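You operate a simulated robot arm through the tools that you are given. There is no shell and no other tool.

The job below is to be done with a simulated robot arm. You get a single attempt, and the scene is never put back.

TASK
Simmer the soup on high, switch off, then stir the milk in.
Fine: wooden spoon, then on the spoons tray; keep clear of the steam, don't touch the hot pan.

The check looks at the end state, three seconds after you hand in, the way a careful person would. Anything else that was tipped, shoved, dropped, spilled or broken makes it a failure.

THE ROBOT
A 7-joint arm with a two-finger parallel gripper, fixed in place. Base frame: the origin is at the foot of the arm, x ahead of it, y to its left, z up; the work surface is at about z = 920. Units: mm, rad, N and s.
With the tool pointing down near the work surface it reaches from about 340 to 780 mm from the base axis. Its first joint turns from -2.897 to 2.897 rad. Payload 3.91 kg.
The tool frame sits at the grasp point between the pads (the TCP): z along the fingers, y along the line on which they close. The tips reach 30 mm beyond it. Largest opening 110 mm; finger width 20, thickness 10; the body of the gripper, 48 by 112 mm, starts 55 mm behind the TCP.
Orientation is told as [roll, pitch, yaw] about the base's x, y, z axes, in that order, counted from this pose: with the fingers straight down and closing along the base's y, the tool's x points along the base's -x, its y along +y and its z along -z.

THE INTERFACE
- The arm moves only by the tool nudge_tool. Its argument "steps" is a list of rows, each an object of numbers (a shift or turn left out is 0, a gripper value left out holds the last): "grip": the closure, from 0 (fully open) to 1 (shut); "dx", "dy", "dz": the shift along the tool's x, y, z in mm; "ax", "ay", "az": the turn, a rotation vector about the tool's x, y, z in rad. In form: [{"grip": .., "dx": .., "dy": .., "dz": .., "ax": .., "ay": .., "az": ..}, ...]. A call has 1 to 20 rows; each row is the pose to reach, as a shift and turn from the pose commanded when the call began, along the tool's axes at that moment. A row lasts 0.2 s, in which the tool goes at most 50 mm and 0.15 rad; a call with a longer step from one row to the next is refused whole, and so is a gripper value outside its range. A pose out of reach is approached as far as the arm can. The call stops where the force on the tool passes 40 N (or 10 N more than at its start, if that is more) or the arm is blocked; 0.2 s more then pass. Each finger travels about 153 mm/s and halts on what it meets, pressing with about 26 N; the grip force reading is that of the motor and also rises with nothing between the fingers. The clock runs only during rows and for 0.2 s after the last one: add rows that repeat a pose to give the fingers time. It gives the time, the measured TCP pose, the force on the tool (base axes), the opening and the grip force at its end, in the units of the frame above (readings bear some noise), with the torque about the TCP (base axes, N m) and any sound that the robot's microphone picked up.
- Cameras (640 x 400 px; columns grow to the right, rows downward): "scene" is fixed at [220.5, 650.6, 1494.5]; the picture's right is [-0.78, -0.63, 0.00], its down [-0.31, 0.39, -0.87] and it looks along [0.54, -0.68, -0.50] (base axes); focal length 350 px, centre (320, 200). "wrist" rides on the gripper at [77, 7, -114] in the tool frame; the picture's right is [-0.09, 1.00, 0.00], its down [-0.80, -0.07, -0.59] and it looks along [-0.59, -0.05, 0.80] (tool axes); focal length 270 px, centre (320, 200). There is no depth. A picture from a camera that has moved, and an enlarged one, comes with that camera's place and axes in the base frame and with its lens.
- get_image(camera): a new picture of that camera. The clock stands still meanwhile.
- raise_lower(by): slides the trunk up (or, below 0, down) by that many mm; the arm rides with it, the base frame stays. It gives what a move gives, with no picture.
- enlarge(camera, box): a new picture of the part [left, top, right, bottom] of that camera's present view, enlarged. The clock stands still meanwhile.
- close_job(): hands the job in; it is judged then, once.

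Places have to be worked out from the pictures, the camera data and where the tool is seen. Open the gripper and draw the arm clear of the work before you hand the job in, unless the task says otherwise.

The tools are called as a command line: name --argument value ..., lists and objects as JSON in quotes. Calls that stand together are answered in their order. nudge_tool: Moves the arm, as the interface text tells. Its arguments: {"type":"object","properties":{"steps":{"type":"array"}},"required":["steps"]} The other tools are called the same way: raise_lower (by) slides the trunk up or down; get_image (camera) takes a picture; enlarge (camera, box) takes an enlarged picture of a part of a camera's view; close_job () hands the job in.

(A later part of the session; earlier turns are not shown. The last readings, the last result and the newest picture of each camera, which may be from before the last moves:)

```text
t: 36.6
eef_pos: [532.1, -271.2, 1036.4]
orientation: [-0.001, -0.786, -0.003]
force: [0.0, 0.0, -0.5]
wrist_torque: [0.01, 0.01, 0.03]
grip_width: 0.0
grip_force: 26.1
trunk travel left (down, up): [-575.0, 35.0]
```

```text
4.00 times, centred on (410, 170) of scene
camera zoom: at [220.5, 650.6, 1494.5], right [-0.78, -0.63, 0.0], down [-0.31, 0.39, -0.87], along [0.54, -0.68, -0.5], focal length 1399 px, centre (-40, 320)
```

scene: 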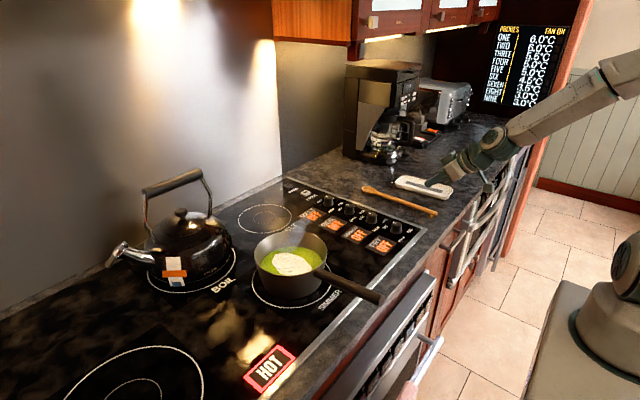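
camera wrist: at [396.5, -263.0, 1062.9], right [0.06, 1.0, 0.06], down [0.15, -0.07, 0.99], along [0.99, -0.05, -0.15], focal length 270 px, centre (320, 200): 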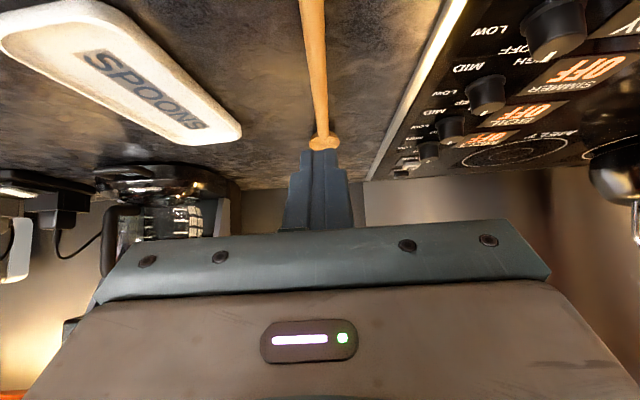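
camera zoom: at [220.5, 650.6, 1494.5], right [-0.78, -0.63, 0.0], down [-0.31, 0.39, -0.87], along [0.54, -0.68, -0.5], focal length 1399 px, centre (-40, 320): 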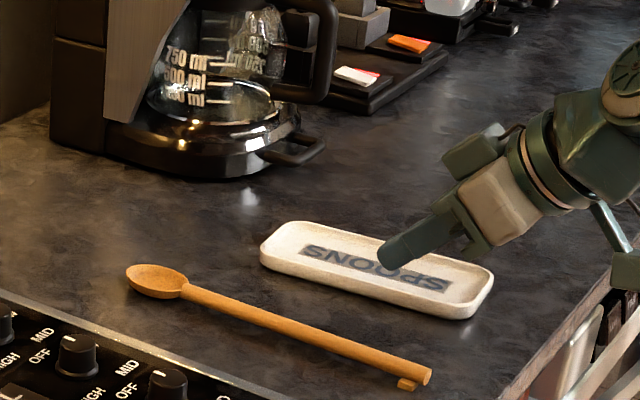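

The grip width is now 0, so the fingertips slid off the round handle during the lift. The spoon is still lying in place, moved by about 3 mm. I'll reopen, reduce the tilt to 30° so more of the pads covers the handle, and line up again.

nudge_tool --steps '[{"grip": 0.8, "dx": 4, "dy": 0.4, "dz": 4, "ay": 0.05}, {"grip": 0.5, "dx": 12, "dy": 0.8, "dz": 13, "ay": 0.11}, {"grip": 0.5, "dx": 22, "dy": 1.2, "dz": 24, "ay": 0.17}, {"dx": 32, "dy": 1.5, "dz": 35, "ay": 0.23}, {"dx": 39, "dy": 1.5, "dz": 42, "ay": 0.262}, {"dx": 41.7, "dy": 1.5, "dz": 44.5, "ay": 0.262}, {"dx": 41.7, "dy": 1.5, "dz": 44.5, "ay": 0.262}]'

get_image --camera "wrist"

enlarge --camera "scene" --box '[360, 140, 500, 228]'

```text
t: 38.2
eef_pos: [533.0, -271.6, 974.6]
orientation: [0.0, -0.522, -0.003]
force: [-0.8, 0.3, -0.3]
wrist_torque: [-0.02, 0.0, 0.01]
grip_width: 54.9
grip_force: 0.1
trunk travel left (down, up): [-575.0, 35.0]
```

```text
taken
camera wrist: at [410.0, -262.3, 1035.5], right [0.08, 1.0, 0.04], down [0.4, -0.07, 0.92], along [0.91, -0.05, -0.4], focal length 270 px, centre (320, 200)
```

wrist: 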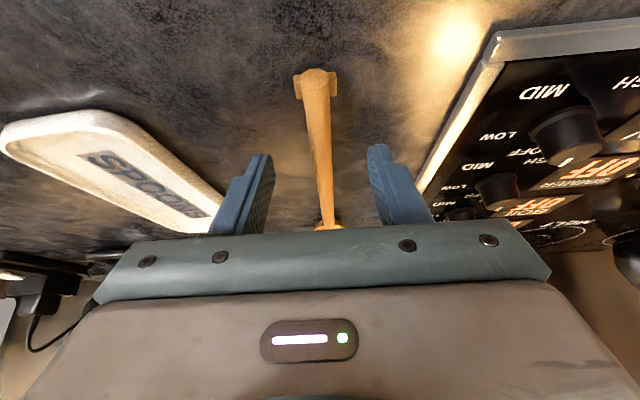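

```text
4.55 times, centred on (430, 184) of scene
camera zoom: at [220.5, 650.6, 1494.5], right [-0.78, -0.63, 0.0], down [-0.31, 0.39, -0.87], along [0.54, -0.68, -0.5], focal length 1590 px, centre (-180, 273)
```

zoom: 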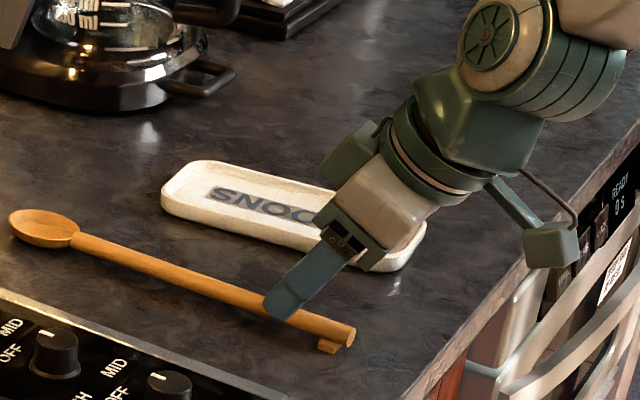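

The handle is centred between the fingers again. I'll descend to z≈951.5, with the tips just above the counter, and close.

nudge_tool --steps '[{"dx": 5, "dz": 9}, {"dx": 8.5, "dz": 15}, {"dx": 10.5, "dz": 18.2}, {"dx": 11.5, "dz": 19.9}, {"dx": 11.5, "dz": 19.9}]'

enlarge --camera "scene" --box '[400, 170, 460, 220]'

```text
t: 39.4
eef_pos: [533.3, -270.6, 952.3]
orientation: [-0.001, -0.524, -0.001]
force: [0.2, -0.3, 1.4]
wrist_torque: [0.0, 0.01, -0.01]
grip_width: 55.1
grip_force: 0.1
trunk travel left (down, up): [-575.0, 35.0]
```

```text
8.00 times, centred on (430, 195) of scene
camera zoom: at [220.5, 650.6, 1494.5], right [-0.78, -0.63, 0.0], down [-0.31, 0.39, -0.87], along [0.54, -0.68, -0.5], focal length 2799 px, centre (-560, 240)
```

zoom: 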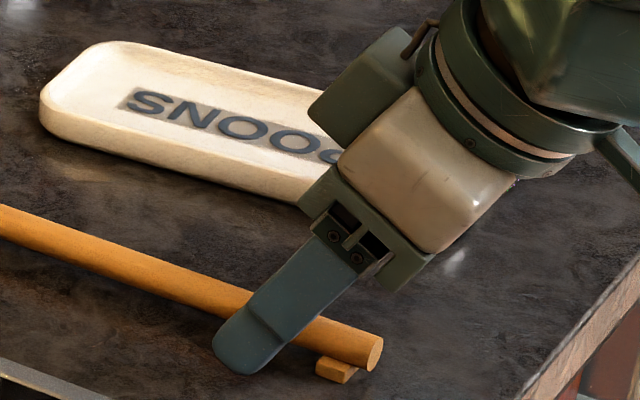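

The fingertip now covers the whole handle height. I'll close firmly and lift just a little to test the hold.

nudge_tool --steps '[{"grip": 0.75}, {"grip": 1.0}, {"grip": 1.0}, {"grip": 1.0}, {"grip": 1.0}, {"grip": 1.0, "dx": -2.5, "dz": -4.3}, {"dx": -5, "dz": -8.7}, {"dx": -7.5, "dz": -13}, {"dx": -7.5, "dz": -13}]'

enlarge --camera "scene" --box '[340, 150, 480, 238]'

get_image --camera "wrist"

```text
t: 41.4
eef_pos: [532.5, -270.3, 966.4]
orientation: [-0.001, -0.525, -0.001]
force: [0.5, -0.2, -1.0]
wrist_torque: [0.02, 0.06, 0.0]
grip_width: 12.8
grip_force: 25.6
trunk travel left (down, up): [-575.0, 35.0]
```

```text
4.55 times, centred on (410, 194) of scene
camera zoom: at [220.5, 650.6, 1494.5], right [-0.78, -0.63, 0.0], down [-0.31, 0.39, -0.87], along [0.54, -0.68, -0.5], focal length 1590 px, centre (-89, 227)
```

zoom: 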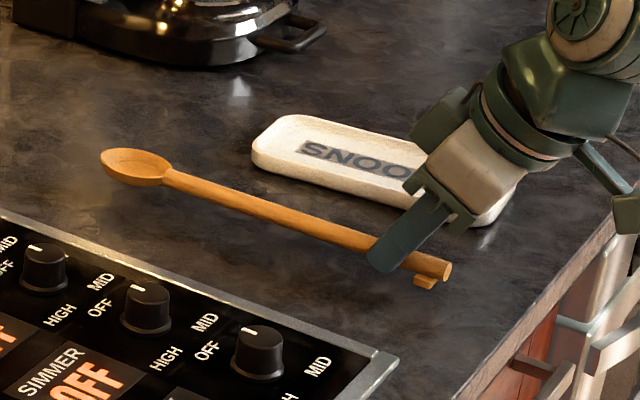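

```text
taken
camera wrist: at [409.1, -262.1, 1028.1], right [0.08, 1.0, 0.04], down [0.4, -0.07, 0.92], along [0.91, -0.05, -0.4], focal length 270 px, centre (320, 200)
```

wrist: 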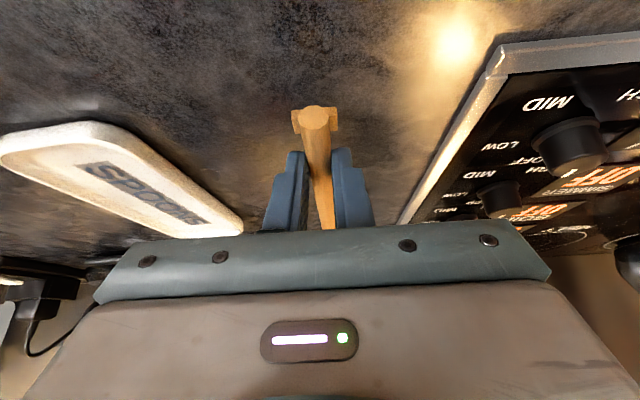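

The spoon is held level. I'll raise it well clear while drawing back slightly, then re-check the hold and look at the pan and steam.

nudge_tool --steps '[{"dx": -10, "dz": -17.3}, {"dx": -22, "dz": -38}, {"dx": -35, "dz": -60.6}, {"dx": -47.5, "dz": -82.3}, {"dx": -60, "dz": -104}, {"dx": -66, "dz": -131}, {"dx": -70, "dz": -158}, {"dx": -72, "dz": -184}, {"dx": -75, "dz": -205}, {"dx": -75, "dz": -205}]'

get_image --camera "scene"

get_image --camera "wrist"

```text
t: 43.6
eef_pos: [493.6, -270.1, 1183.9]
orientation: [-0.001, -0.524, -0.001]
force: [1.2, 0.0, -1.3]
wrist_torque: [0.01, 0.02, 0.02]
grip_width: 12.8
grip_force: 26.0
trunk travel left (down, up): [-575.0, 35.0]
```

```text
taken
```

scene: 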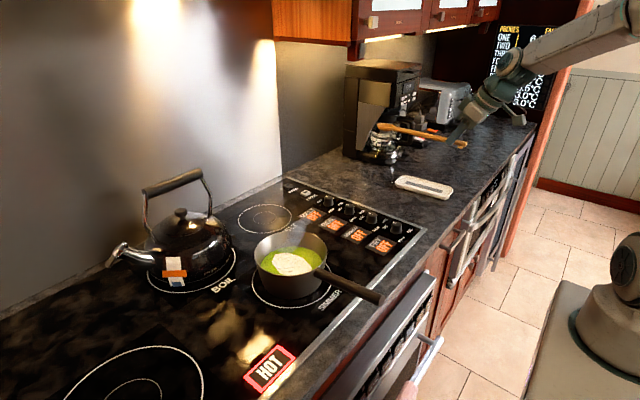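

```text
taken
camera wrist: at [370.2, -262.4, 1244.5], right [0.08, 1.0, 0.04], down [0.4, -0.07, 0.92], along [0.91, -0.05, -0.4], focal length 270 px, centre (320, 200)
```

wrist: 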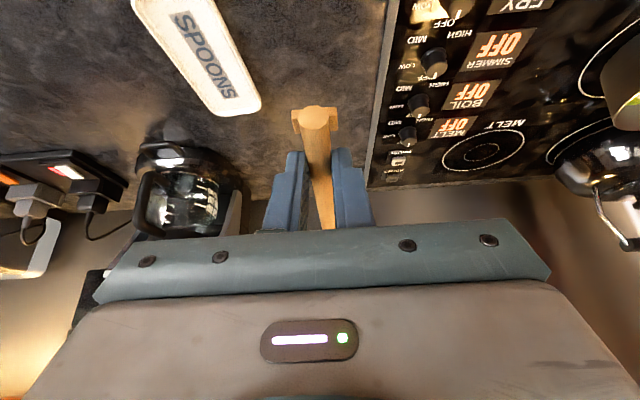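

The spoon is still held firmly. I'll check the pan, steam and soup state closely now.

enlarge --camera "scene" --box '[230, 190, 390, 310]'

enlarge --camera "scene" --box '[340, 80, 500, 180]'

```text
3.33 times, centred on (310, 250) of scene
camera zoom: at [220.5, 650.6, 1494.5], right [-0.78, -0.63, 0.0], down [-0.31, 0.39, -0.87], along [0.54, -0.68, -0.5], focal length 1166 px, centre (353, 33)
```

zoom: 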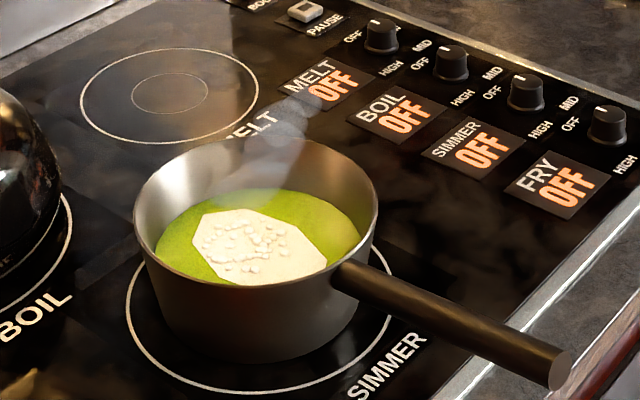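

```text
4.00 times, centred on (420, 130) of scene
camera zoom: at [220.5, 650.6, 1494.5], right [-0.78, -0.63, 0.0], down [-0.31, 0.39, -0.87], along [0.54, -0.68, -0.5], focal length 1399 px, centre (-80, 480)
```

zoom: 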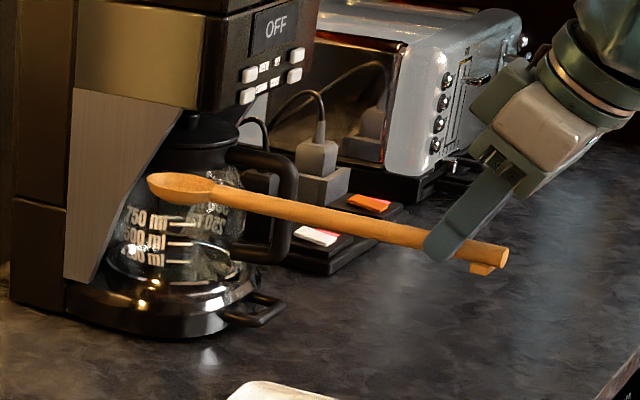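

Bubbles are subsiding and a small plume is still leaning over the pan's far side. I'll bring the spoon round from the left front (+y, -x) of the pan so the hand stays out of the plume; first I draw back and yaw the spoon.

nudge_tool --steps '[{"grip": 1.0, "dx": 8, "dy": 17, "dz": -5.2, "ax": 0.0393, "az": 0.068}, {"dx": 16, "dy": 34, "dz": -10.4, "ax": 0.0785, "az": 0.136}, {"dx": 23.5, "dy": 51, "dz": -15.6, "ax": 0.1178, "az": 0.204}, {"dx": 31, "dy": 68, "dz": -20.8, "ax": 0.157, "az": 0.272}, {"dx": 39, "dy": 85, "dz": -26, "ax": 0.1963, "az": 0.34}, {"dx": 47, "dy": 102, "dz": -31.2, "ax": 0.2355, "az": 0.408}, {"dx": 54.5, "dy": 119, "dz": -36.4, "ax": 0.2748, "az": 0.476}, {"dx": 62.5, "dy": 136, "dz": -41.6, "ax": 0.314, "az": 0.544}, {"dx": 70.3, "dy": 153, "dz": -46.8, "ax": 0.3533, "az": 0.612}, {"dx": 78.1, "dy": 170, "dz": -52, "ax": 0.3925, "az": 0.68}, {"dx": 78.1, "dy": 170, "dz": -52, "ax": 0.3925, "az": 0.68}]'

get_image --camera "scene"

get_image --camera "wrist"

```text
t: 46.0
eef_pos: [401.9, -99.0, 1188.5]
orientation: [0.0, -0.525, -0.788]
force: [-0.2, 0.4, -1.1]
wrist_torque: [0.01, 0.01, -0.01]
grip_width: 12.8
grip_force: 25.5
trunk travel left (down, up): [-575.0, 35.0]
```

```text
taken
```

scene: 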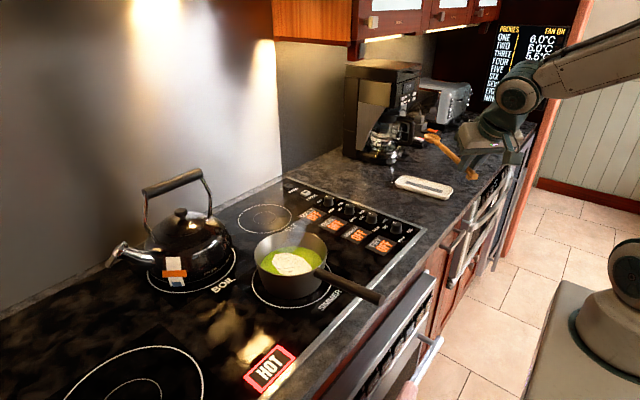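

```text
taken
camera wrist: at [319.5, -5.2, 1249.8], right [0.76, 0.65, 0.04], down [0.23, -0.33, 0.92], along [0.61, -0.69, -0.4], focal length 270 px, centre (320, 200)
```

wrist: 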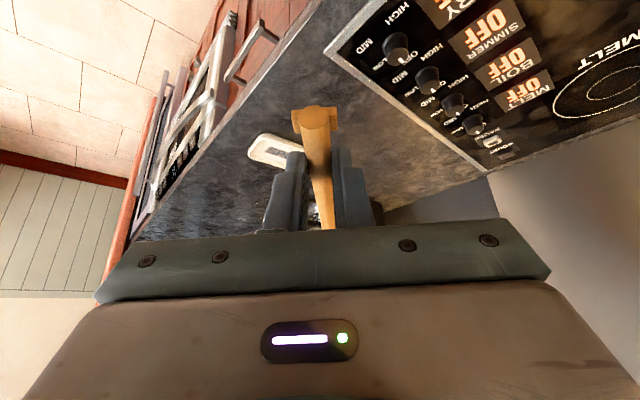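

I'll now carry the level spoon across to the left front of the pan, high and drawn back, so neither hand nor spoon passes over the pan.

nudge_tool --steps '[{"dx": 14.5, "dy": 20, "dz": -12.5}, {"dx": 29, "dy": 40.1, "dz": -25}, {"dx": 43.4, "dy": 60.1, "dz": -37.5}, {"dx": 57.9, "dy": 80.1, "dz": -50}, {"dx": 72.4, "dy": 100.2, "dz": -62.5}, {"dx": 86.9, "dy": 120.2, "dz": -74.9}, {"dx": 101.4, "dy": 140.2, "dz": -87.4}, {"dx": 115.8, "dy": 160.3, "dz": -99.9}, {"dx": 130.3, "dy": 180.3, "dz": -112.4}, {"dx": 144.8, "dy": 200.4, "dz": -124.9}, {"dx": 159.3, "dy": 220.4, "dz": -137.4}, {"dx": 173.8, "dy": 240.4, "dz": -149.9}, {"dx": 188.2, "dy": 260.5, "dz": -162.4}, {"dx": 202.7, "dy": 280.5, "dz": -174.9}, {"dx": 217.2, "dy": 300.5, "dz": -187.4}, {"dx": 231.7, "dy": 320.6, "dz": -199.8}, {"dx": 246.2, "dy": 340.6, "dz": -212.3}, {"dx": 260.6, "dy": 360.6, "dz": -224.8}, {"dx": 275.1, "dy": 380.7, "dz": -237.3}, {"dx": 289.6, "dy": 400.7, "dz": -249.8}]'

get_image --camera "scene"

get_image --camera "wrist"

```text
t: 50.2
eef_pos: [419.5, 452.3, 1260.3]
orientation: [-0.002, -0.523, -0.786]
force: [1.1, 0.5, -1.3]
wrist_torque: [0.0, 0.07, -0.02]
grip_width: 13.1
grip_force: 26.4
trunk travel left (down, up): [-575.0, 35.0]
```

```text
taken
```

scene: 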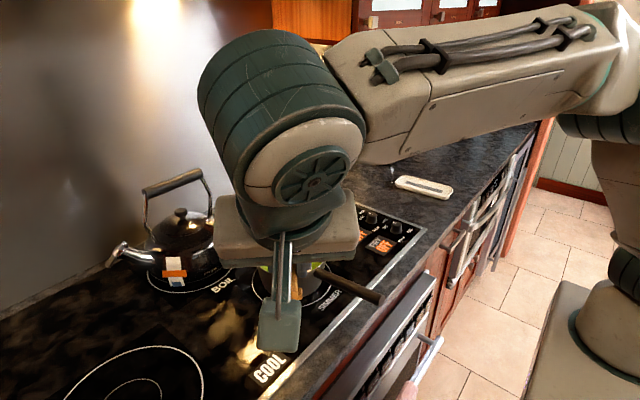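

```text
taken
camera wrist: at [337.2, 544.7, 1321.2], right [0.76, 0.65, 0.04], down [0.23, -0.33, 0.92], along [0.61, -0.69, -0.4], focal length 270 px, centre (320, 200)
```

wrist: 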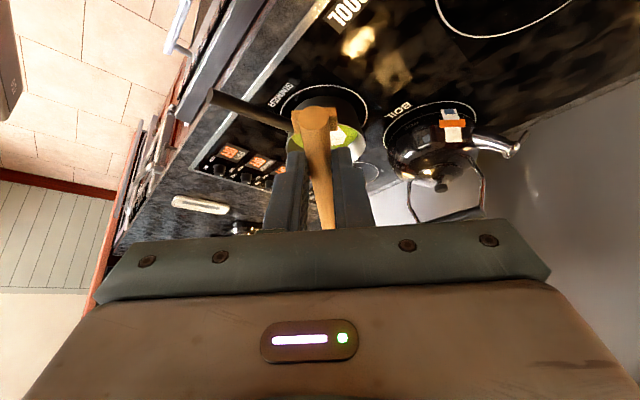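

The hob indicator has gone back to COOL. The arm blocks the scene camera here, so I'll enlarge the wrist view to see the pan and any steam.

enlarge --camera "wrist" --box '[230, 70, 410, 183]'

enlarge --camera "scene" --box '[200, 180, 420, 318]'

```text
3.54 times, centred on (320, 126) of wrist
camera zoom: at [337.2, 544.7, 1321.2], right [0.76, 0.65, 0.04], down [0.23, -0.33, 0.92], along [0.61, -0.69, -0.4], focal length 957 px, centre (320, 460)
```

zoom: 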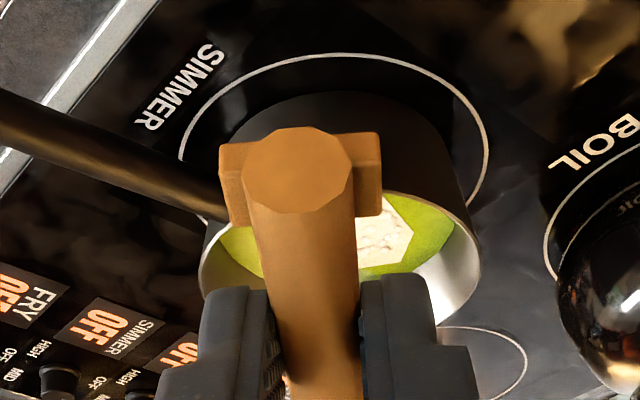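

```text
2.90 times, centred on (310, 249) of scene
camera zoom: at [220.5, 650.6, 1494.5], right [-0.78, -0.63, 0.0], down [-0.31, 0.39, -0.87], along [0.54, -0.68, -0.5], focal length 1014 px, centre (349, 58)
```

zoom: 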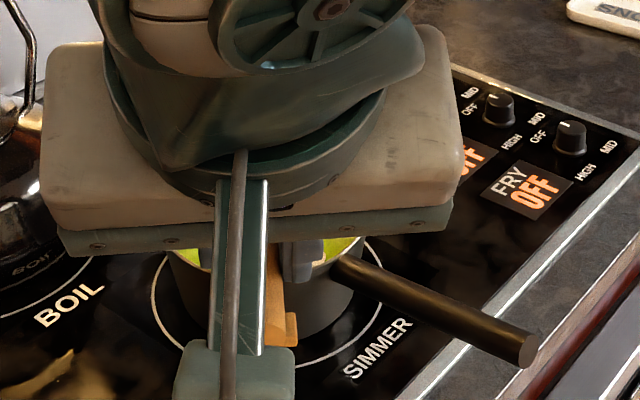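

No steam is visible from here, but the arm blocks the scene view. I'll swing back to a drawn-back pose directly in front of the pan, where the scene camera can see both soup and spoon, and judge the steam from there.

nudge_tool --steps '[{"grip": 1.0, "dx": -9.3, "dy": -20.6, "dz": 5.4, "ax": -0.0393, "az": -0.0681}, {"dx": -18.7, "dy": -41.2, "dz": 10.8, "ax": -0.0786, "az": -0.1362}, {"dx": -28, "dy": -61.8, "dz": 16.2, "ax": -0.1179, "az": -0.2043}, {"dx": -37.4, "dy": -82.4, "dz": 21.6, "ax": -0.1572, "az": -0.2724}, {"dx": -46.7, "dy": -103, "dz": 27, "ax": -0.1965, "az": -0.3405}, {"dx": -56.1, "dy": -123.6, "dz": 32.4, "ax": -0.2358, "az": -0.4086}, {"dx": -65.4, "dy": -144.2, "dz": 37.8, "ax": -0.2751, "az": -0.4767}, {"dx": -74.8, "dy": -164.8, "dz": 43.2, "ax": -0.3144, "az": -0.5448}, {"dx": -84.1, "dy": -185.5, "dz": 48.6, "ax": -0.3537, "az": -0.6129}, {"dx": -93.5, "dy": -206.1, "dz": 54, "ax": -0.393, "az": -0.681}, {"dx": -93.5, "dy": -206.1, "dz": 54, "ax": -0.393, "az": -0.681}]'

get_image --camera "scene"

get_image --camera "wrist"

enlarge --camera "scene" --box '[220, 180, 380, 300]'

```text
t: 52.6
eef_pos: [350.1, 228.7, 1259.5]
orientation: [0.001, -0.524, 0.0]
force: [0.3, -0.8, 0.0]
wrist_torque: [0.02, 0.03, -0.05]
grip_width: 12.9
grip_force: 25.9
trunk travel left (down, up): [-575.0, 35.0]
```

```text
taken
```

scene: 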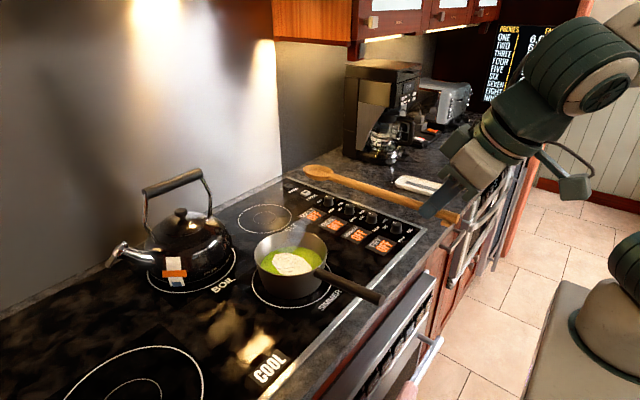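

```text
taken
camera wrist: at [227.0, 236.0, 1320.7], right [0.08, 1.0, 0.04], down [0.4, -0.07, 0.92], along [0.91, -0.05, -0.4], focal length 270 px, centre (320, 200)
```

wrist: 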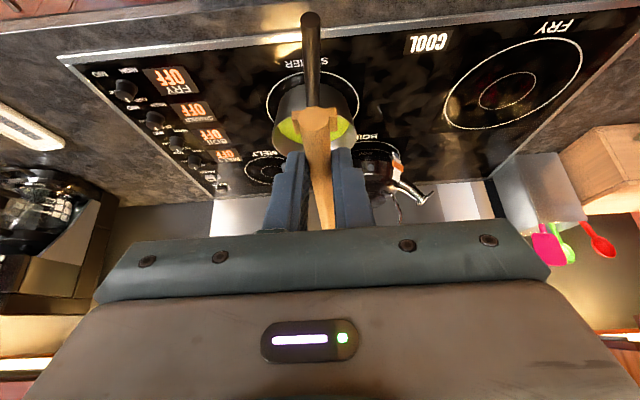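

```text
3.33 times, centred on (300, 240) of scene
camera zoom: at [220.5, 650.6, 1494.5], right [-0.78, -0.63, 0.0], down [-0.31, 0.39, -0.87], along [0.54, -0.68, -0.5], focal length 1166 px, centre (387, 67)
```

zoom: 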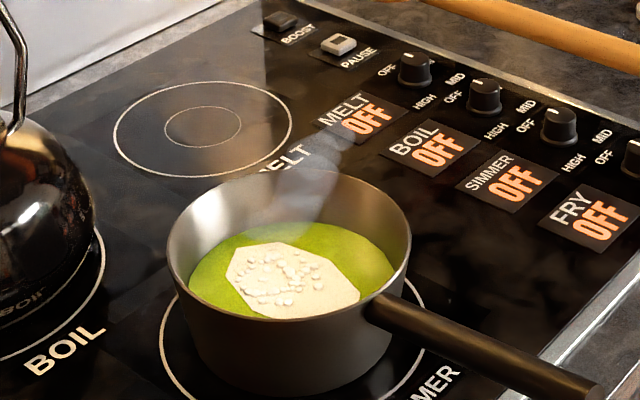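

A faint plume still rises from the soup. I'll look at it from the wrist camera to place it, and wait a few seconds to see whether it fades.

enlarge --camera "wrist" --box '[220, 60, 420, 185]'

nudge_tool --steps '[{"grip": 1.0}, {"dx": 0}, {"dx": 0}, {"dx": 0}, {"dx": 0}, {"dx": 0}, {"dx": 0}, {"dx": 0}, {"dx": 0}, {"dx": 0}, {"dx": 0}, {"dx": 0}, {"dx": 0}, {"dx": 0}, {"dx": 0}, {"dx": 0}, {"dx": 0}, {"dx": 0}, {"dx": 0}, {"dx": 0}]'

enlarge --camera "scene" --box '[220, 180, 380, 300]'

```text
3.20 times, centred on (320, 122) of wrist
camera zoom: at [227.0, 236.0, 1320.7], right [0.08, 1.0, 0.04], down [0.4, -0.07, 0.92], along [0.91, -0.05, -0.4], focal length 865 px, centre (320, 448)
```

zoom: 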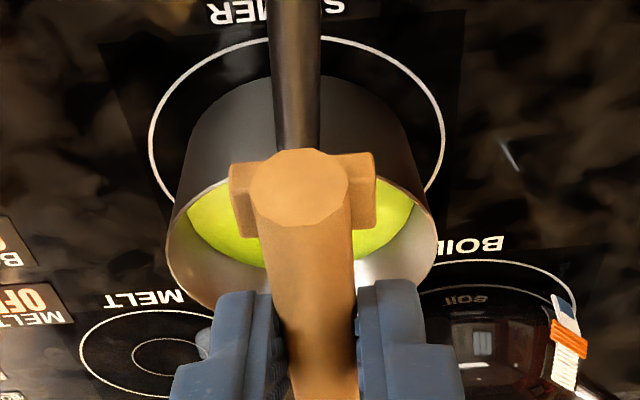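

```text
t: 56.8
eef_pos: [349.8, 227.6, 1258.6]
orientation: [0.001, -0.525, 0.0]
force: [0.4, 0.8, -1.1]
wrist_torque: [0.0, 0.03, 0.02]
grip_width: 12.7
grip_force: 26.2
trunk travel left (down, up): [-575.0, 35.0]
```

```text
3.33 times, centred on (300, 240) of scene
camera zoom: at [220.5, 650.6, 1494.5], right [-0.78, -0.63, 0.0], down [-0.31, 0.39, -0.87], along [0.54, -0.68, -0.5], focal length 1166 px, centre (387, 67)
```

zoom: 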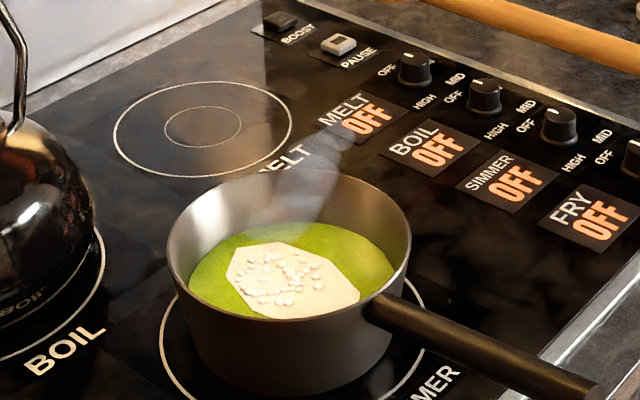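

Triangulating a visible puff from both cameras puts it near (678, 141, 1047), so the plume leans toward -y, away from this front side. I'll approach from the front, and first tilt the spoon 45° down here, before the pan.

nudge_tool --steps '[{"grip": 1.0, "ay": 0.1}, {"ay": 0.2}, {"ay": 0.3}, {"ay": 0.4}, {"ay": 0.5}, {"ay": 0.6}, {"ay": 0.7}, {"ay": 0.785}, {"ay": 0.785}]'

get_image --camera "scene"

get_image --camera "wrist"

```text
t: 58.8
eef_pos: [349.7, 226.8, 1260.4]
orientation: [-0.001, 0.264, -0.001]
force: [0.4, 0.8, -1.0]
wrist_torque: [-0.01, 0.04, -0.02]
grip_width: 13.1
grip_force: 26.0
trunk travel left (down, up): [-575.0, 35.0]
```

```text
taken
```

scene: 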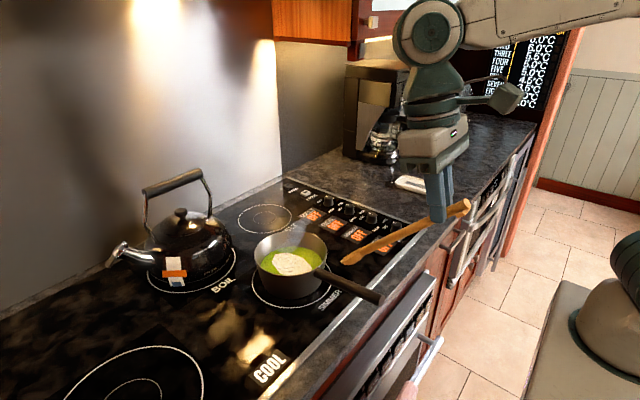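

```text
taken
camera wrist: at [305.8, 235.2, 1390.9], right [0.09, 1.0, -0.02], down [0.93, -0.07, 0.37], along [0.36, -0.05, -0.93], focal length 270 px, centre (320, 200)
```

wrist: 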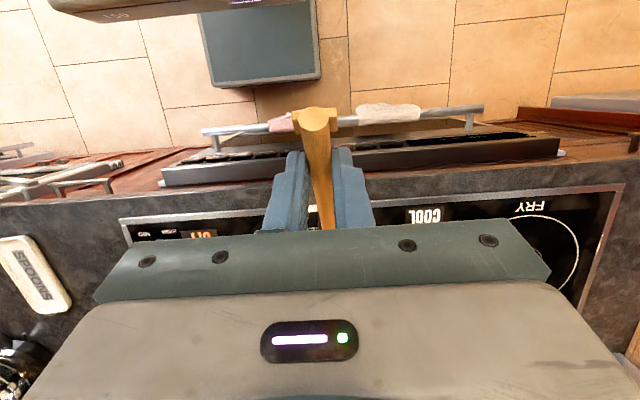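

The spoon tip appears where I predicted, near (507, 227, 1071). I'll move forward over the pan, keeping the tip above the rim, and check the alignment.

nudge_tool --steps '[{"grip": 1.0, "dx": -20, "dy": -1.8, "dz": -5.4}, {"dx": -40, "dy": -3.5, "dz": -10.8}, {"dx": -60, "dy": -5.3, "dz": -16.2}, {"dx": -80, "dy": -7, "dz": -21.6}, {"dx": -100, "dy": -8.8, "dz": -27}, {"dx": -120, "dy": -10.5, "dz": -32.4}, {"dx": -140, "dy": -12.3, "dz": -37.8}, {"dx": -160.3, "dy": -14, "dz": -43.3}, {"dx": -160.3, "dy": -14, "dz": -43.3}]'

enlarge --camera "scene" --box '[200, 110, 440, 310]'

get_image --camera "wrist"

```text
t: 60.8
eef_pos: [515.7, 213.2, 1261.0]
orientation: [0.0, 0.261, -0.003]
force: [0.8, 0.9, -0.4]
wrist_torque: [-0.04, 0.04, -0.04]
grip_width: 12.8
grip_force: 25.7
trunk travel left (down, up): [-575.0, 35.0]
```

```text
2.00 times, centred on (320, 210) of scene
camera zoom: at [220.5, 650.6, 1494.5], right [-0.78, -0.63, 0.0], down [-0.31, 0.39, -0.87], along [0.54, -0.68, -0.5], focal length 700 px, centre (320, 180)
```

zoom: 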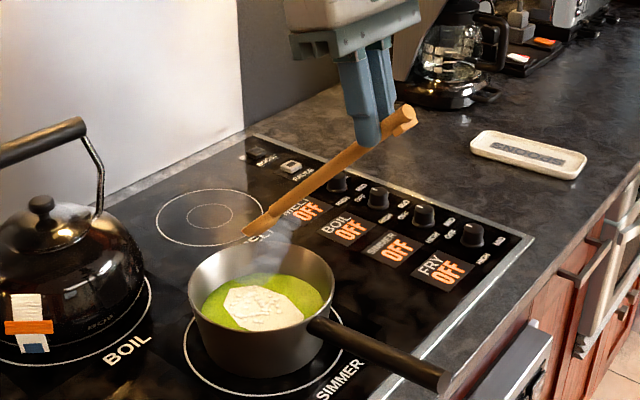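

```text
taken
camera wrist: at [471.4, 220.3, 1391.7], right [0.09, 1.0, -0.02], down [0.93, -0.07, 0.37], along [0.36, -0.05, -0.93], focal length 270 px, centre (320, 200)
```

wrist: 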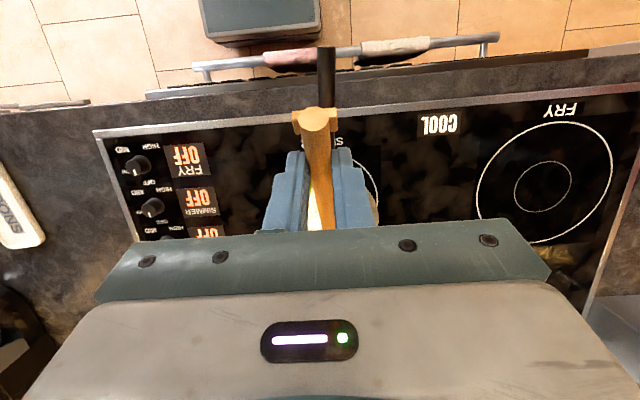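

The tip lines up about 19 mm beyond the pan centre, with y on the centre line. The hand is well outside the plume, so I'll lower the spoon vertically into the soup.

nudge_tool --steps '[{"grip": 1.0, "dx": -6, "dz": 22.2}, {"dx": -12, "dz": 44.4}, {"dx": -18, "dz": 66.6}, {"dx": -23, "dz": 85.1}, {"dx": -27, "dz": 99.9}, {"dx": -31, "dz": 114.7}, {"dx": -34.2, "dz": 126.5}, {"dx": -34.2, "dz": 126.5}]'

enlarge --camera "scene" --box '[200, 140, 420, 318]'

enlarge --camera "scene" --box '[240, 215, 350, 305]'

```text
t: 62.6
eef_pos: [516.4, 212.5, 1128.6]
orientation: [0.001, 0.262, 0.002]
force: [-0.2, 0.7, -0.4]
wrist_torque: [-0.01, 0.06, 0.0]
grip_width: 13.1
grip_force: 25.5
trunk travel left (down, up): [-575.0, 35.0]
```

```text
2.25 times, centred on (310, 229) of scene
camera zoom: at [220.5, 650.6, 1494.5], right [-0.78, -0.63, 0.0], down [-0.31, 0.39, -0.87], along [0.54, -0.68, -0.5], focal length 786 px, centre (342, 135)
```

zoom: 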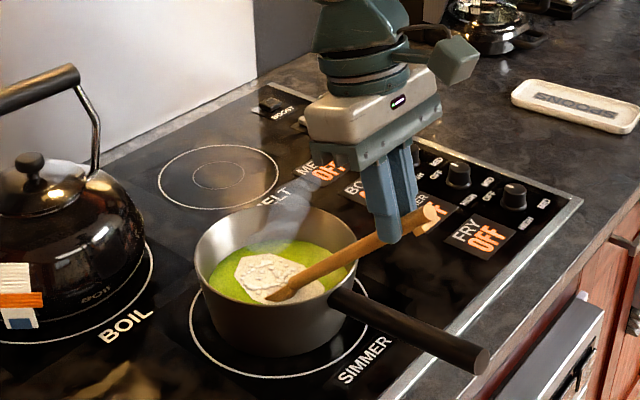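

```text
4.44 times, centred on (295, 260) of scene
camera zoom: at [220.5, 650.6, 1494.5], right [-0.78, -0.63, 0.0], down [-0.31, 0.39, -0.87], along [0.54, -0.68, -0.5], focal length 1555 px, centre (431, -67)
```

zoom: 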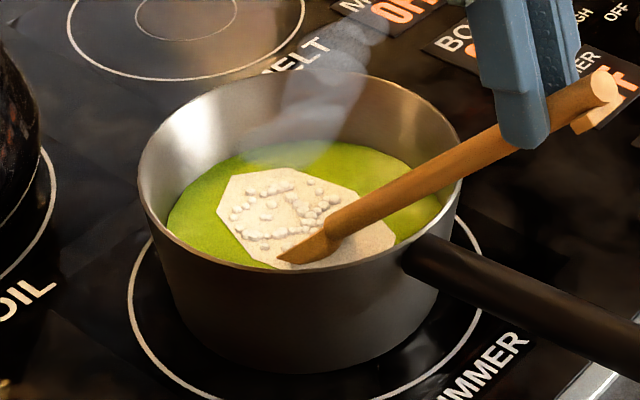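

The spoon bowl is in the soup, its handle clears the rim and there is no contact force. I'll stir in ellipses well inside the walls.

nudge_tool --steps '[{"grip": 1.0, "dx": -11.6, "dy": 0, "dz": -3.1}, {"dx": -24.1, "dy": 0, "dz": -6.5}, {"dx": -20.5, "dy": 14.7, "dz": -5.5}, {"dx": -10.8, "dy": 23.8, "dz": -2.9}, {"dx": 1.2, "dy": 23.8, "dz": 0.3}, {"dx": 10.8, "dy": 14.7, "dz": 2.9}, {"dx": 14.5, "dy": 0, "dz": 3.9}, {"dx": 10.8, "dy": -14.7, "dz": 2.9}, {"dx": 1.2, "dy": -23.8, "dz": 0.3}, {"dx": -10.8, "dy": -23.8, "dz": -2.9}, {"dx": -20.5, "dy": -14.7, "dz": -5.5}, {"dx": -24.1, "dy": 0, "dz": -6.5}, {"dx": -20.5, "dy": 14.7, "dz": -5.5}, {"dx": -10.8, "dy": 23.8, "dz": -2.9}, {"dx": 1.2, "dy": 23.8, "dz": 0.3}, {"dx": 10.8, "dy": 14.7, "dz": 2.9}, {"dx": 14.5, "dy": 0, "dz": 3.9}, {"dx": 7, "dy": 0, "dz": 1.9}, {"dx": 0, "dy": 0, "dz": 0}, {"dx": 0, "dy": 0, "dz": 0}]'

enlarge --camera "scene" --box '[200, 140, 420, 318]'

enlarge --camera "scene" --box '[240, 215, 350, 305]'

```text
t: 66.8
eef_pos: [518.8, 213.2, 1129.3]
orientation: [-0.002, 0.263, -0.002]
force: [-0.5, -0.3, -0.1]
wrist_torque: [-0.01, 0.03, 0.0]
grip_width: 12.4
grip_force: 26.1
trunk travel left (down, up): [-575.0, 35.0]
```

```text
2.25 times, centred on (310, 229) of scene
camera zoom: at [220.5, 650.6, 1494.5], right [-0.78, -0.63, 0.0], down [-0.31, 0.39, -0.87], along [0.54, -0.68, -0.5], focal length 786 px, centre (342, 135)
```

zoom: 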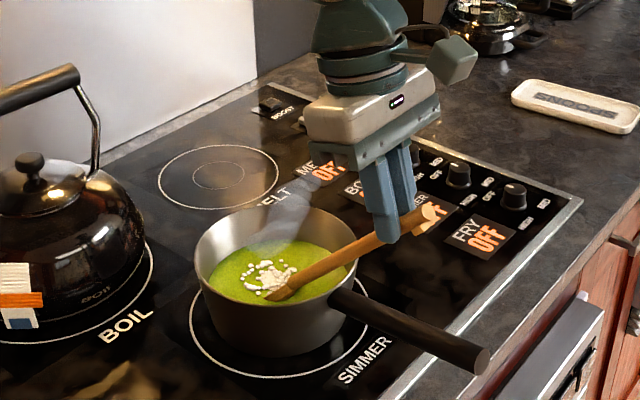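

```text
4.44 times, centred on (295, 260) of scene
camera zoom: at [220.5, 650.6, 1494.5], right [-0.78, -0.63, 0.0], down [-0.31, 0.39, -0.87], along [0.54, -0.68, -0.5], focal length 1555 px, centre (431, -67)
```

zoom: 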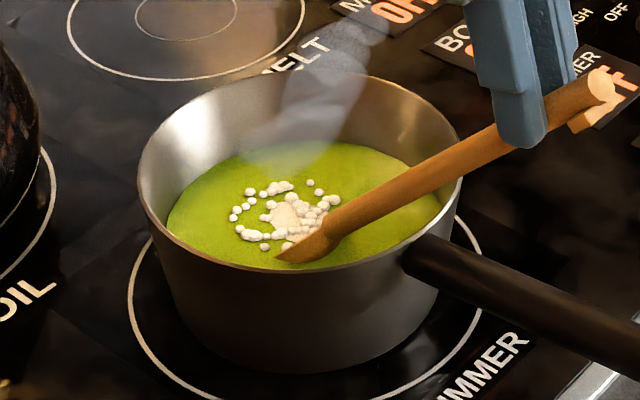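

The milk patch has shrunk a lot and only a small patch and bubbles remain. I'll stir some more.

nudge_tool --steps '[{"grip": 1.0, "dx": -11.6, "dy": 0, "dz": -3.1}, {"dx": -24.1, "dy": 0, "dz": -6.5}, {"dx": -20.5, "dy": 14.7, "dz": -5.5}, {"dx": -10.8, "dy": 23.8, "dz": -2.9}, {"dx": 1.2, "dy": 23.8, "dz": 0.3}, {"dx": 10.8, "dy": 14.7, "dz": 2.9}, {"dx": 14.5, "dy": 0, "dz": 3.9}, {"dx": 10.8, "dy": -14.7, "dz": 2.9}, {"dx": 1.2, "dy": -23.8, "dz": 0.3}, {"dx": -10.8, "dy": -23.8, "dz": -2.9}, {"dx": -20.5, "dy": -14.7, "dz": -5.5}, {"dx": -24.1, "dy": 0, "dz": -6.5}, {"dx": -20.5, "dy": 14.7, "dz": -5.5}, {"dx": -10.8, "dy": 23.8, "dz": -2.9}, {"dx": 1.2, "dy": 23.8, "dz": 0.3}, {"dx": 10.8, "dy": 14.7, "dz": 2.9}, {"dx": 14.5, "dy": 0, "dz": 3.9}, {"dx": 7, "dy": 0, "dz": 1.9}, {"dx": 0, "dy": 0, "dz": 0}, {"dx": 0, "dy": 0, "dz": 0}]'

enlarge --camera "scene" --box '[200, 140, 420, 318]'

enlarge --camera "scene" --box '[240, 215, 350, 305]'

```text
t: 71.0
eef_pos: [516.2, 212.5, 1128.3]
orientation: [-0.001, 0.262, -0.001]
force: [0.1, 0.6, -0.3]
wrist_torque: [-0.02, 0.0, -0.02]
grip_width: 12.7
grip_force: 25.8
trunk travel left (down, up): [-575.0, 35.0]
```

```text
2.25 times, centred on (310, 229) of scene
camera zoom: at [220.5, 650.6, 1494.5], right [-0.78, -0.63, 0.0], down [-0.31, 0.39, -0.87], along [0.54, -0.68, -0.5], focal length 786 px, centre (342, 135)
```

zoom: 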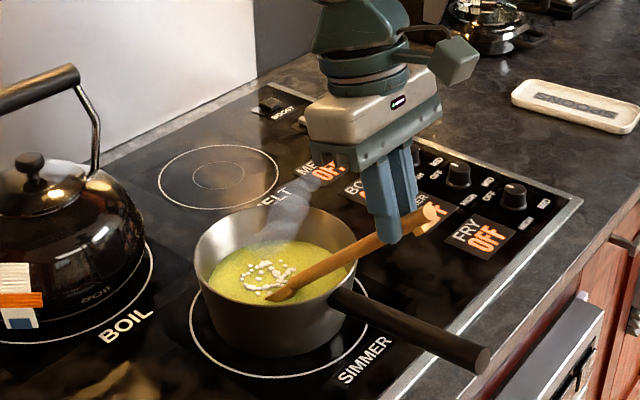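

```text
4.44 times, centred on (295, 260) of scene
camera zoom: at [220.5, 650.6, 1494.5], right [-0.78, -0.63, 0.0], down [-0.31, 0.39, -0.87], along [0.54, -0.68, -0.5], focal length 1555 px, centre (431, -67)
```

zoom: 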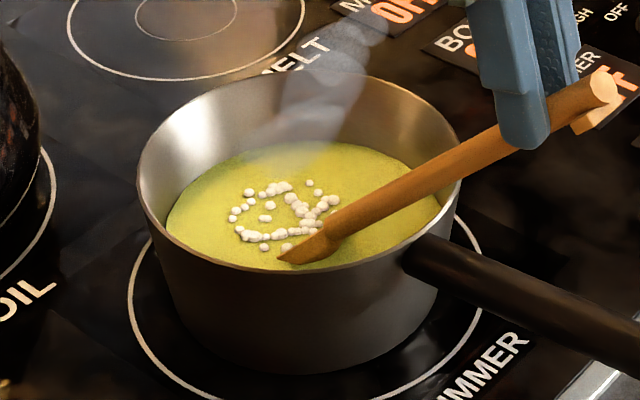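

The milk patch is gone and the soup has turned creamy, with only bubbles left. I'll give it one more round to be sure it is fully mixed.

nudge_tool --steps '[{"grip": 1.0, "dx": -11.6, "dy": 0, "dz": -3.1}, {"dx": -24.1, "dy": 0, "dz": -6.5}, {"dx": -20.5, "dy": 14.7, "dz": -5.5}, {"dx": -10.8, "dy": 23.8, "dz": -2.9}, {"dx": 1.2, "dy": 23.8, "dz": 0.3}, {"dx": 10.8, "dy": 14.7, "dz": 2.9}, {"dx": 14.5, "dy": 0, "dz": 3.9}, {"dx": 10.8, "dy": -14.7, "dz": 2.9}, {"dx": 1.2, "dy": -23.8, "dz": 0.3}, {"dx": -10.8, "dy": -23.8, "dz": -2.9}, {"dx": -20.5, "dy": -14.7, "dz": -5.5}, {"dx": -24.1, "dy": 0, "dz": -6.5}, {"dx": -20.5, "dy": 14.7, "dz": -5.5}, {"dx": -10.8, "dy": 23.8, "dz": -2.9}, {"dx": 1.2, "dy": 23.8, "dz": 0.3}, {"dx": 10.8, "dy": 14.7, "dz": 2.9}, {"dx": 14.5, "dy": 0, "dz": 3.9}, {"dx": 7, "dy": 0, "dz": 1.9}, {"dx": 0, "dy": 0, "dz": 0}, {"dx": 0, "dy": 0, "dz": 0}]'

enlarge --camera "scene" --box '[240, 215, 350, 305]'

```text
t: 75.2
eef_pos: [516.5, 213.5, 1128.3]
orientation: [0.002, 0.262, -0.003]
force: [-0.2, 0.7, -0.3]
wrist_torque: [0.01, 0.06, -0.01]
grip_width: 13.0
grip_force: 25.4
trunk travel left (down, up): [-575.0, 35.0]
```

```text
4.44 times, centred on (295, 260) of scene
camera zoom: at [220.5, 650.6, 1494.5], right [-0.78, -0.63, 0.0], down [-0.31, 0.39, -0.87], along [0.54, -0.68, -0.5], focal length 1555 px, centre (431, -67)
```

zoom: 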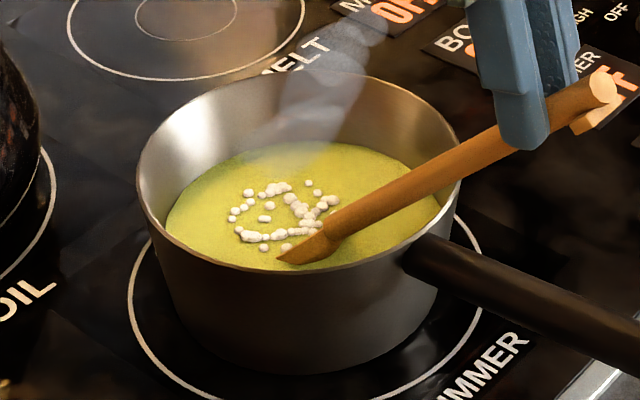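

The soup is uniformly blended now. I'll lift the spoon just above the surface, pause so it can drip into the pan, then raise it straight out.

nudge_tool --steps '[{"grip": 1.0, "dx": 4, "dz": -14.8}, {"dx": 8, "dz": -29.6}, {"dx": 12, "dz": -44.4}, {"dx": 12, "dz": -44.4}, {"dx": 12, "dz": -44.4}, {"dx": 12, "dz": -44.4}, {"dx": 12, "dz": -44.4}, {"dx": 12, "dz": -44.4}, {"dx": 12, "dz": -44.4}, {"dx": 12, "dz": -44.4}, {"dx": 17, "dz": -62.9}, {"dx": 22, "dz": -81.4}, {"dx": 27, "dz": -99.9}, {"dx": 31, "dz": -114.7}, {"dx": 35, "dz": -129.5}, {"dx": 35, "dz": -129.5}]'

enlarge --camera "scene" --box '[200, 110, 440, 310]'

```text
t: 78.6
eef_pos: [517.0, 212.6, 1264.4]
orientation: [-0.001, 0.261, -0.001]
force: [0.3, -0.5, -1.1]
wrist_torque: [0.02, 0.03, 0.0]
grip_width: 13.0
grip_force: 25.9
trunk travel left (down, up): [-575.0, 35.0]
```

```text
2.00 times, centred on (320, 210) of scene
camera zoom: at [220.5, 650.6, 1494.5], right [-0.78, -0.63, 0.0], down [-0.31, 0.39, -0.87], along [0.54, -0.68, -0.5], focal length 700 px, centre (320, 180)
```

zoom: 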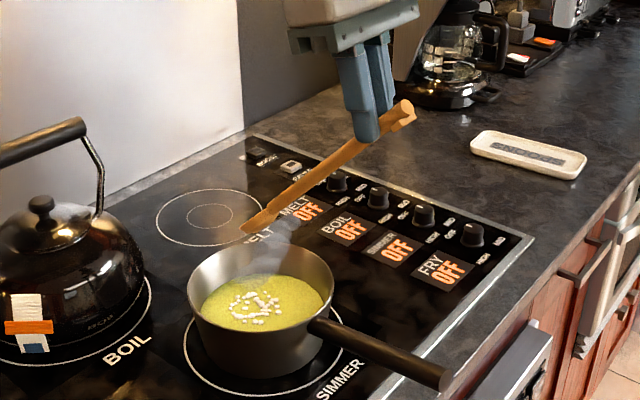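

The spoon came out cleanly and nothing was disturbed. I'll draw back away from the pan, then level the spoon.

nudge_tool --steps '[{"grip": 1.0, "dx": 20, "dz": 5.4}, {"dx": 40, "dz": 10.8}, {"dx": 60, "dz": 16.2}, {"dx": 80, "dz": 21.6}, {"dx": 100, "dz": 27}, {"dx": 120, "dz": 32.4}, {"dx": 140, "dz": 37.8}, {"dx": 161.2, "dz": 43.6}, {"dx": 161.2, "dz": 43.6, "ay": -0.1}, {"dx": 161.2, "dz": 43.6, "ay": -0.2}, {"dx": 161.2, "dz": 43.6, "ay": -0.3}, {"dx": 161.2, "dz": 43.6, "ay": -0.4}, {"dx": 161.2, "dz": 43.6, "ay": -0.5}, {"dx": 161.2, "dz": 43.6, "ay": -0.6}, {"dx": 161.2, "dz": 43.6, "ay": -0.7}, {"dx": 161.2, "dz": 43.6, "ay": -0.785}, {"dx": 161.2, "dz": 43.6, "ay": -0.785}]'

get_image --camera "scene"

get_image --camera "wrist"

```text
t: 82.2
eef_pos: [349.0, 213.0, 1262.5]
orientation: [0.001, -0.524, 0.0]
force: [0.2, 0.8, -0.6]
wrist_torque: [0.0, 0.07, 0.03]
grip_width: 13.0
grip_force: 26.1
trunk travel left (down, up): [-575.0, 35.0]
```

```text
taken
```

scene: 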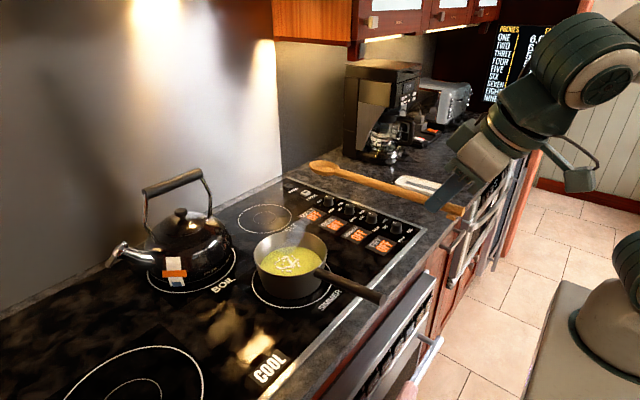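

```text
taken
camera wrist: at [225.5, 221.1, 1324.2], right [0.08, 1.0, 0.04], down [0.4, -0.07, 0.92], along [0.92, -0.05, -0.4], focal length 270 px, centre (320, 200)
```

wrist: 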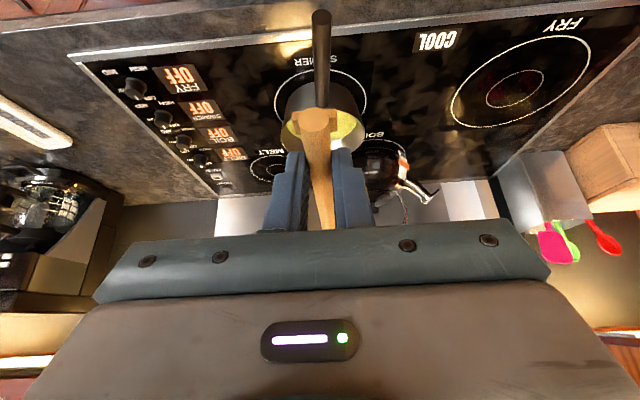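

The hob is fine and the spoon is level again. I'll carry it across to the tray, staying drawn back and high.

nudge_tool --steps '[{"grip": 1.0, "dx": -4.3, "dy": -31.6, "dz": 7.1}, {"dx": -8.6, "dy": -63.2, "dz": 14.2}, {"dx": -12.9, "dy": -94.8, "dz": 21.3}, {"dx": -17.2, "dy": -126.4, "dz": 28.4}, {"dx": -21.5, "dy": -158, "dz": 35.5}, {"dx": -25.8, "dy": -189.6, "dz": 42.6}, {"dx": -30.2, "dy": -221.2, "dz": 49.7}, {"dx": -29.5, "dy": -252.8, "dz": 53.9}, {"dx": -28.9, "dy": -284.4, "dz": 58.2}, {"dx": -28.2, "dy": -316, "dz": 62.4}, {"dx": -27.5, "dy": -347.6, "dz": 66.7}, {"dx": -26.9, "dy": -379.2, "dz": 70.9}, {"dx": -26.2, "dy": -410.8, "dz": 75.1}, {"dx": -25.5, "dy": -442.4, "dz": 79.4}, {"dx": -24.8, "dy": -474, "dz": 83.6}, {"dx": -24.2, "dy": -505.6, "dz": 87.9}, {"dx": -23.5, "dy": -537.2, "dz": 92.1}, {"dx": -22.8, "dy": -568.8, "dz": 96.3}, {"dx": -22.2, "dy": -600.4, "dz": 100.6}, {"dx": -21.5, "dy": -632, "dz": 104.8}]'

get_image --camera "scene"

get_image --camera "wrist"

```text
t: 86.4
eef_pos: [418.5, -420.7, 1180.2]
orientation: [0.002, -0.524, -0.002]
force: [-0.1, 0.4, 0.0]
wrist_torque: [0.03, 0.02, -0.01]
grip_width: 12.8
grip_force: 26.1
trunk travel left (down, up): [-575.0, 35.0]
```

```text
taken
```

scene: 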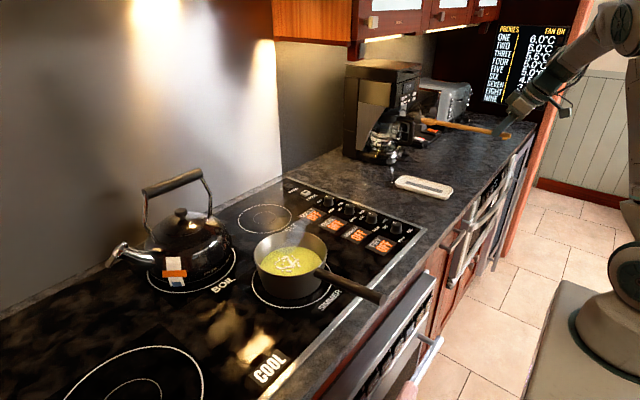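

```text
taken
camera wrist: at [295.5, -412.8, 1241.8], right [0.08, 1.0, 0.05], down [0.4, -0.07, 0.92], along [0.91, -0.05, -0.4], focal length 270 px, centre (320, 200)
```

wrist: 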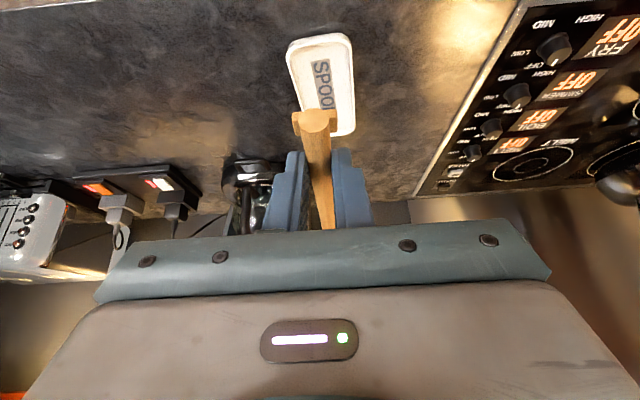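

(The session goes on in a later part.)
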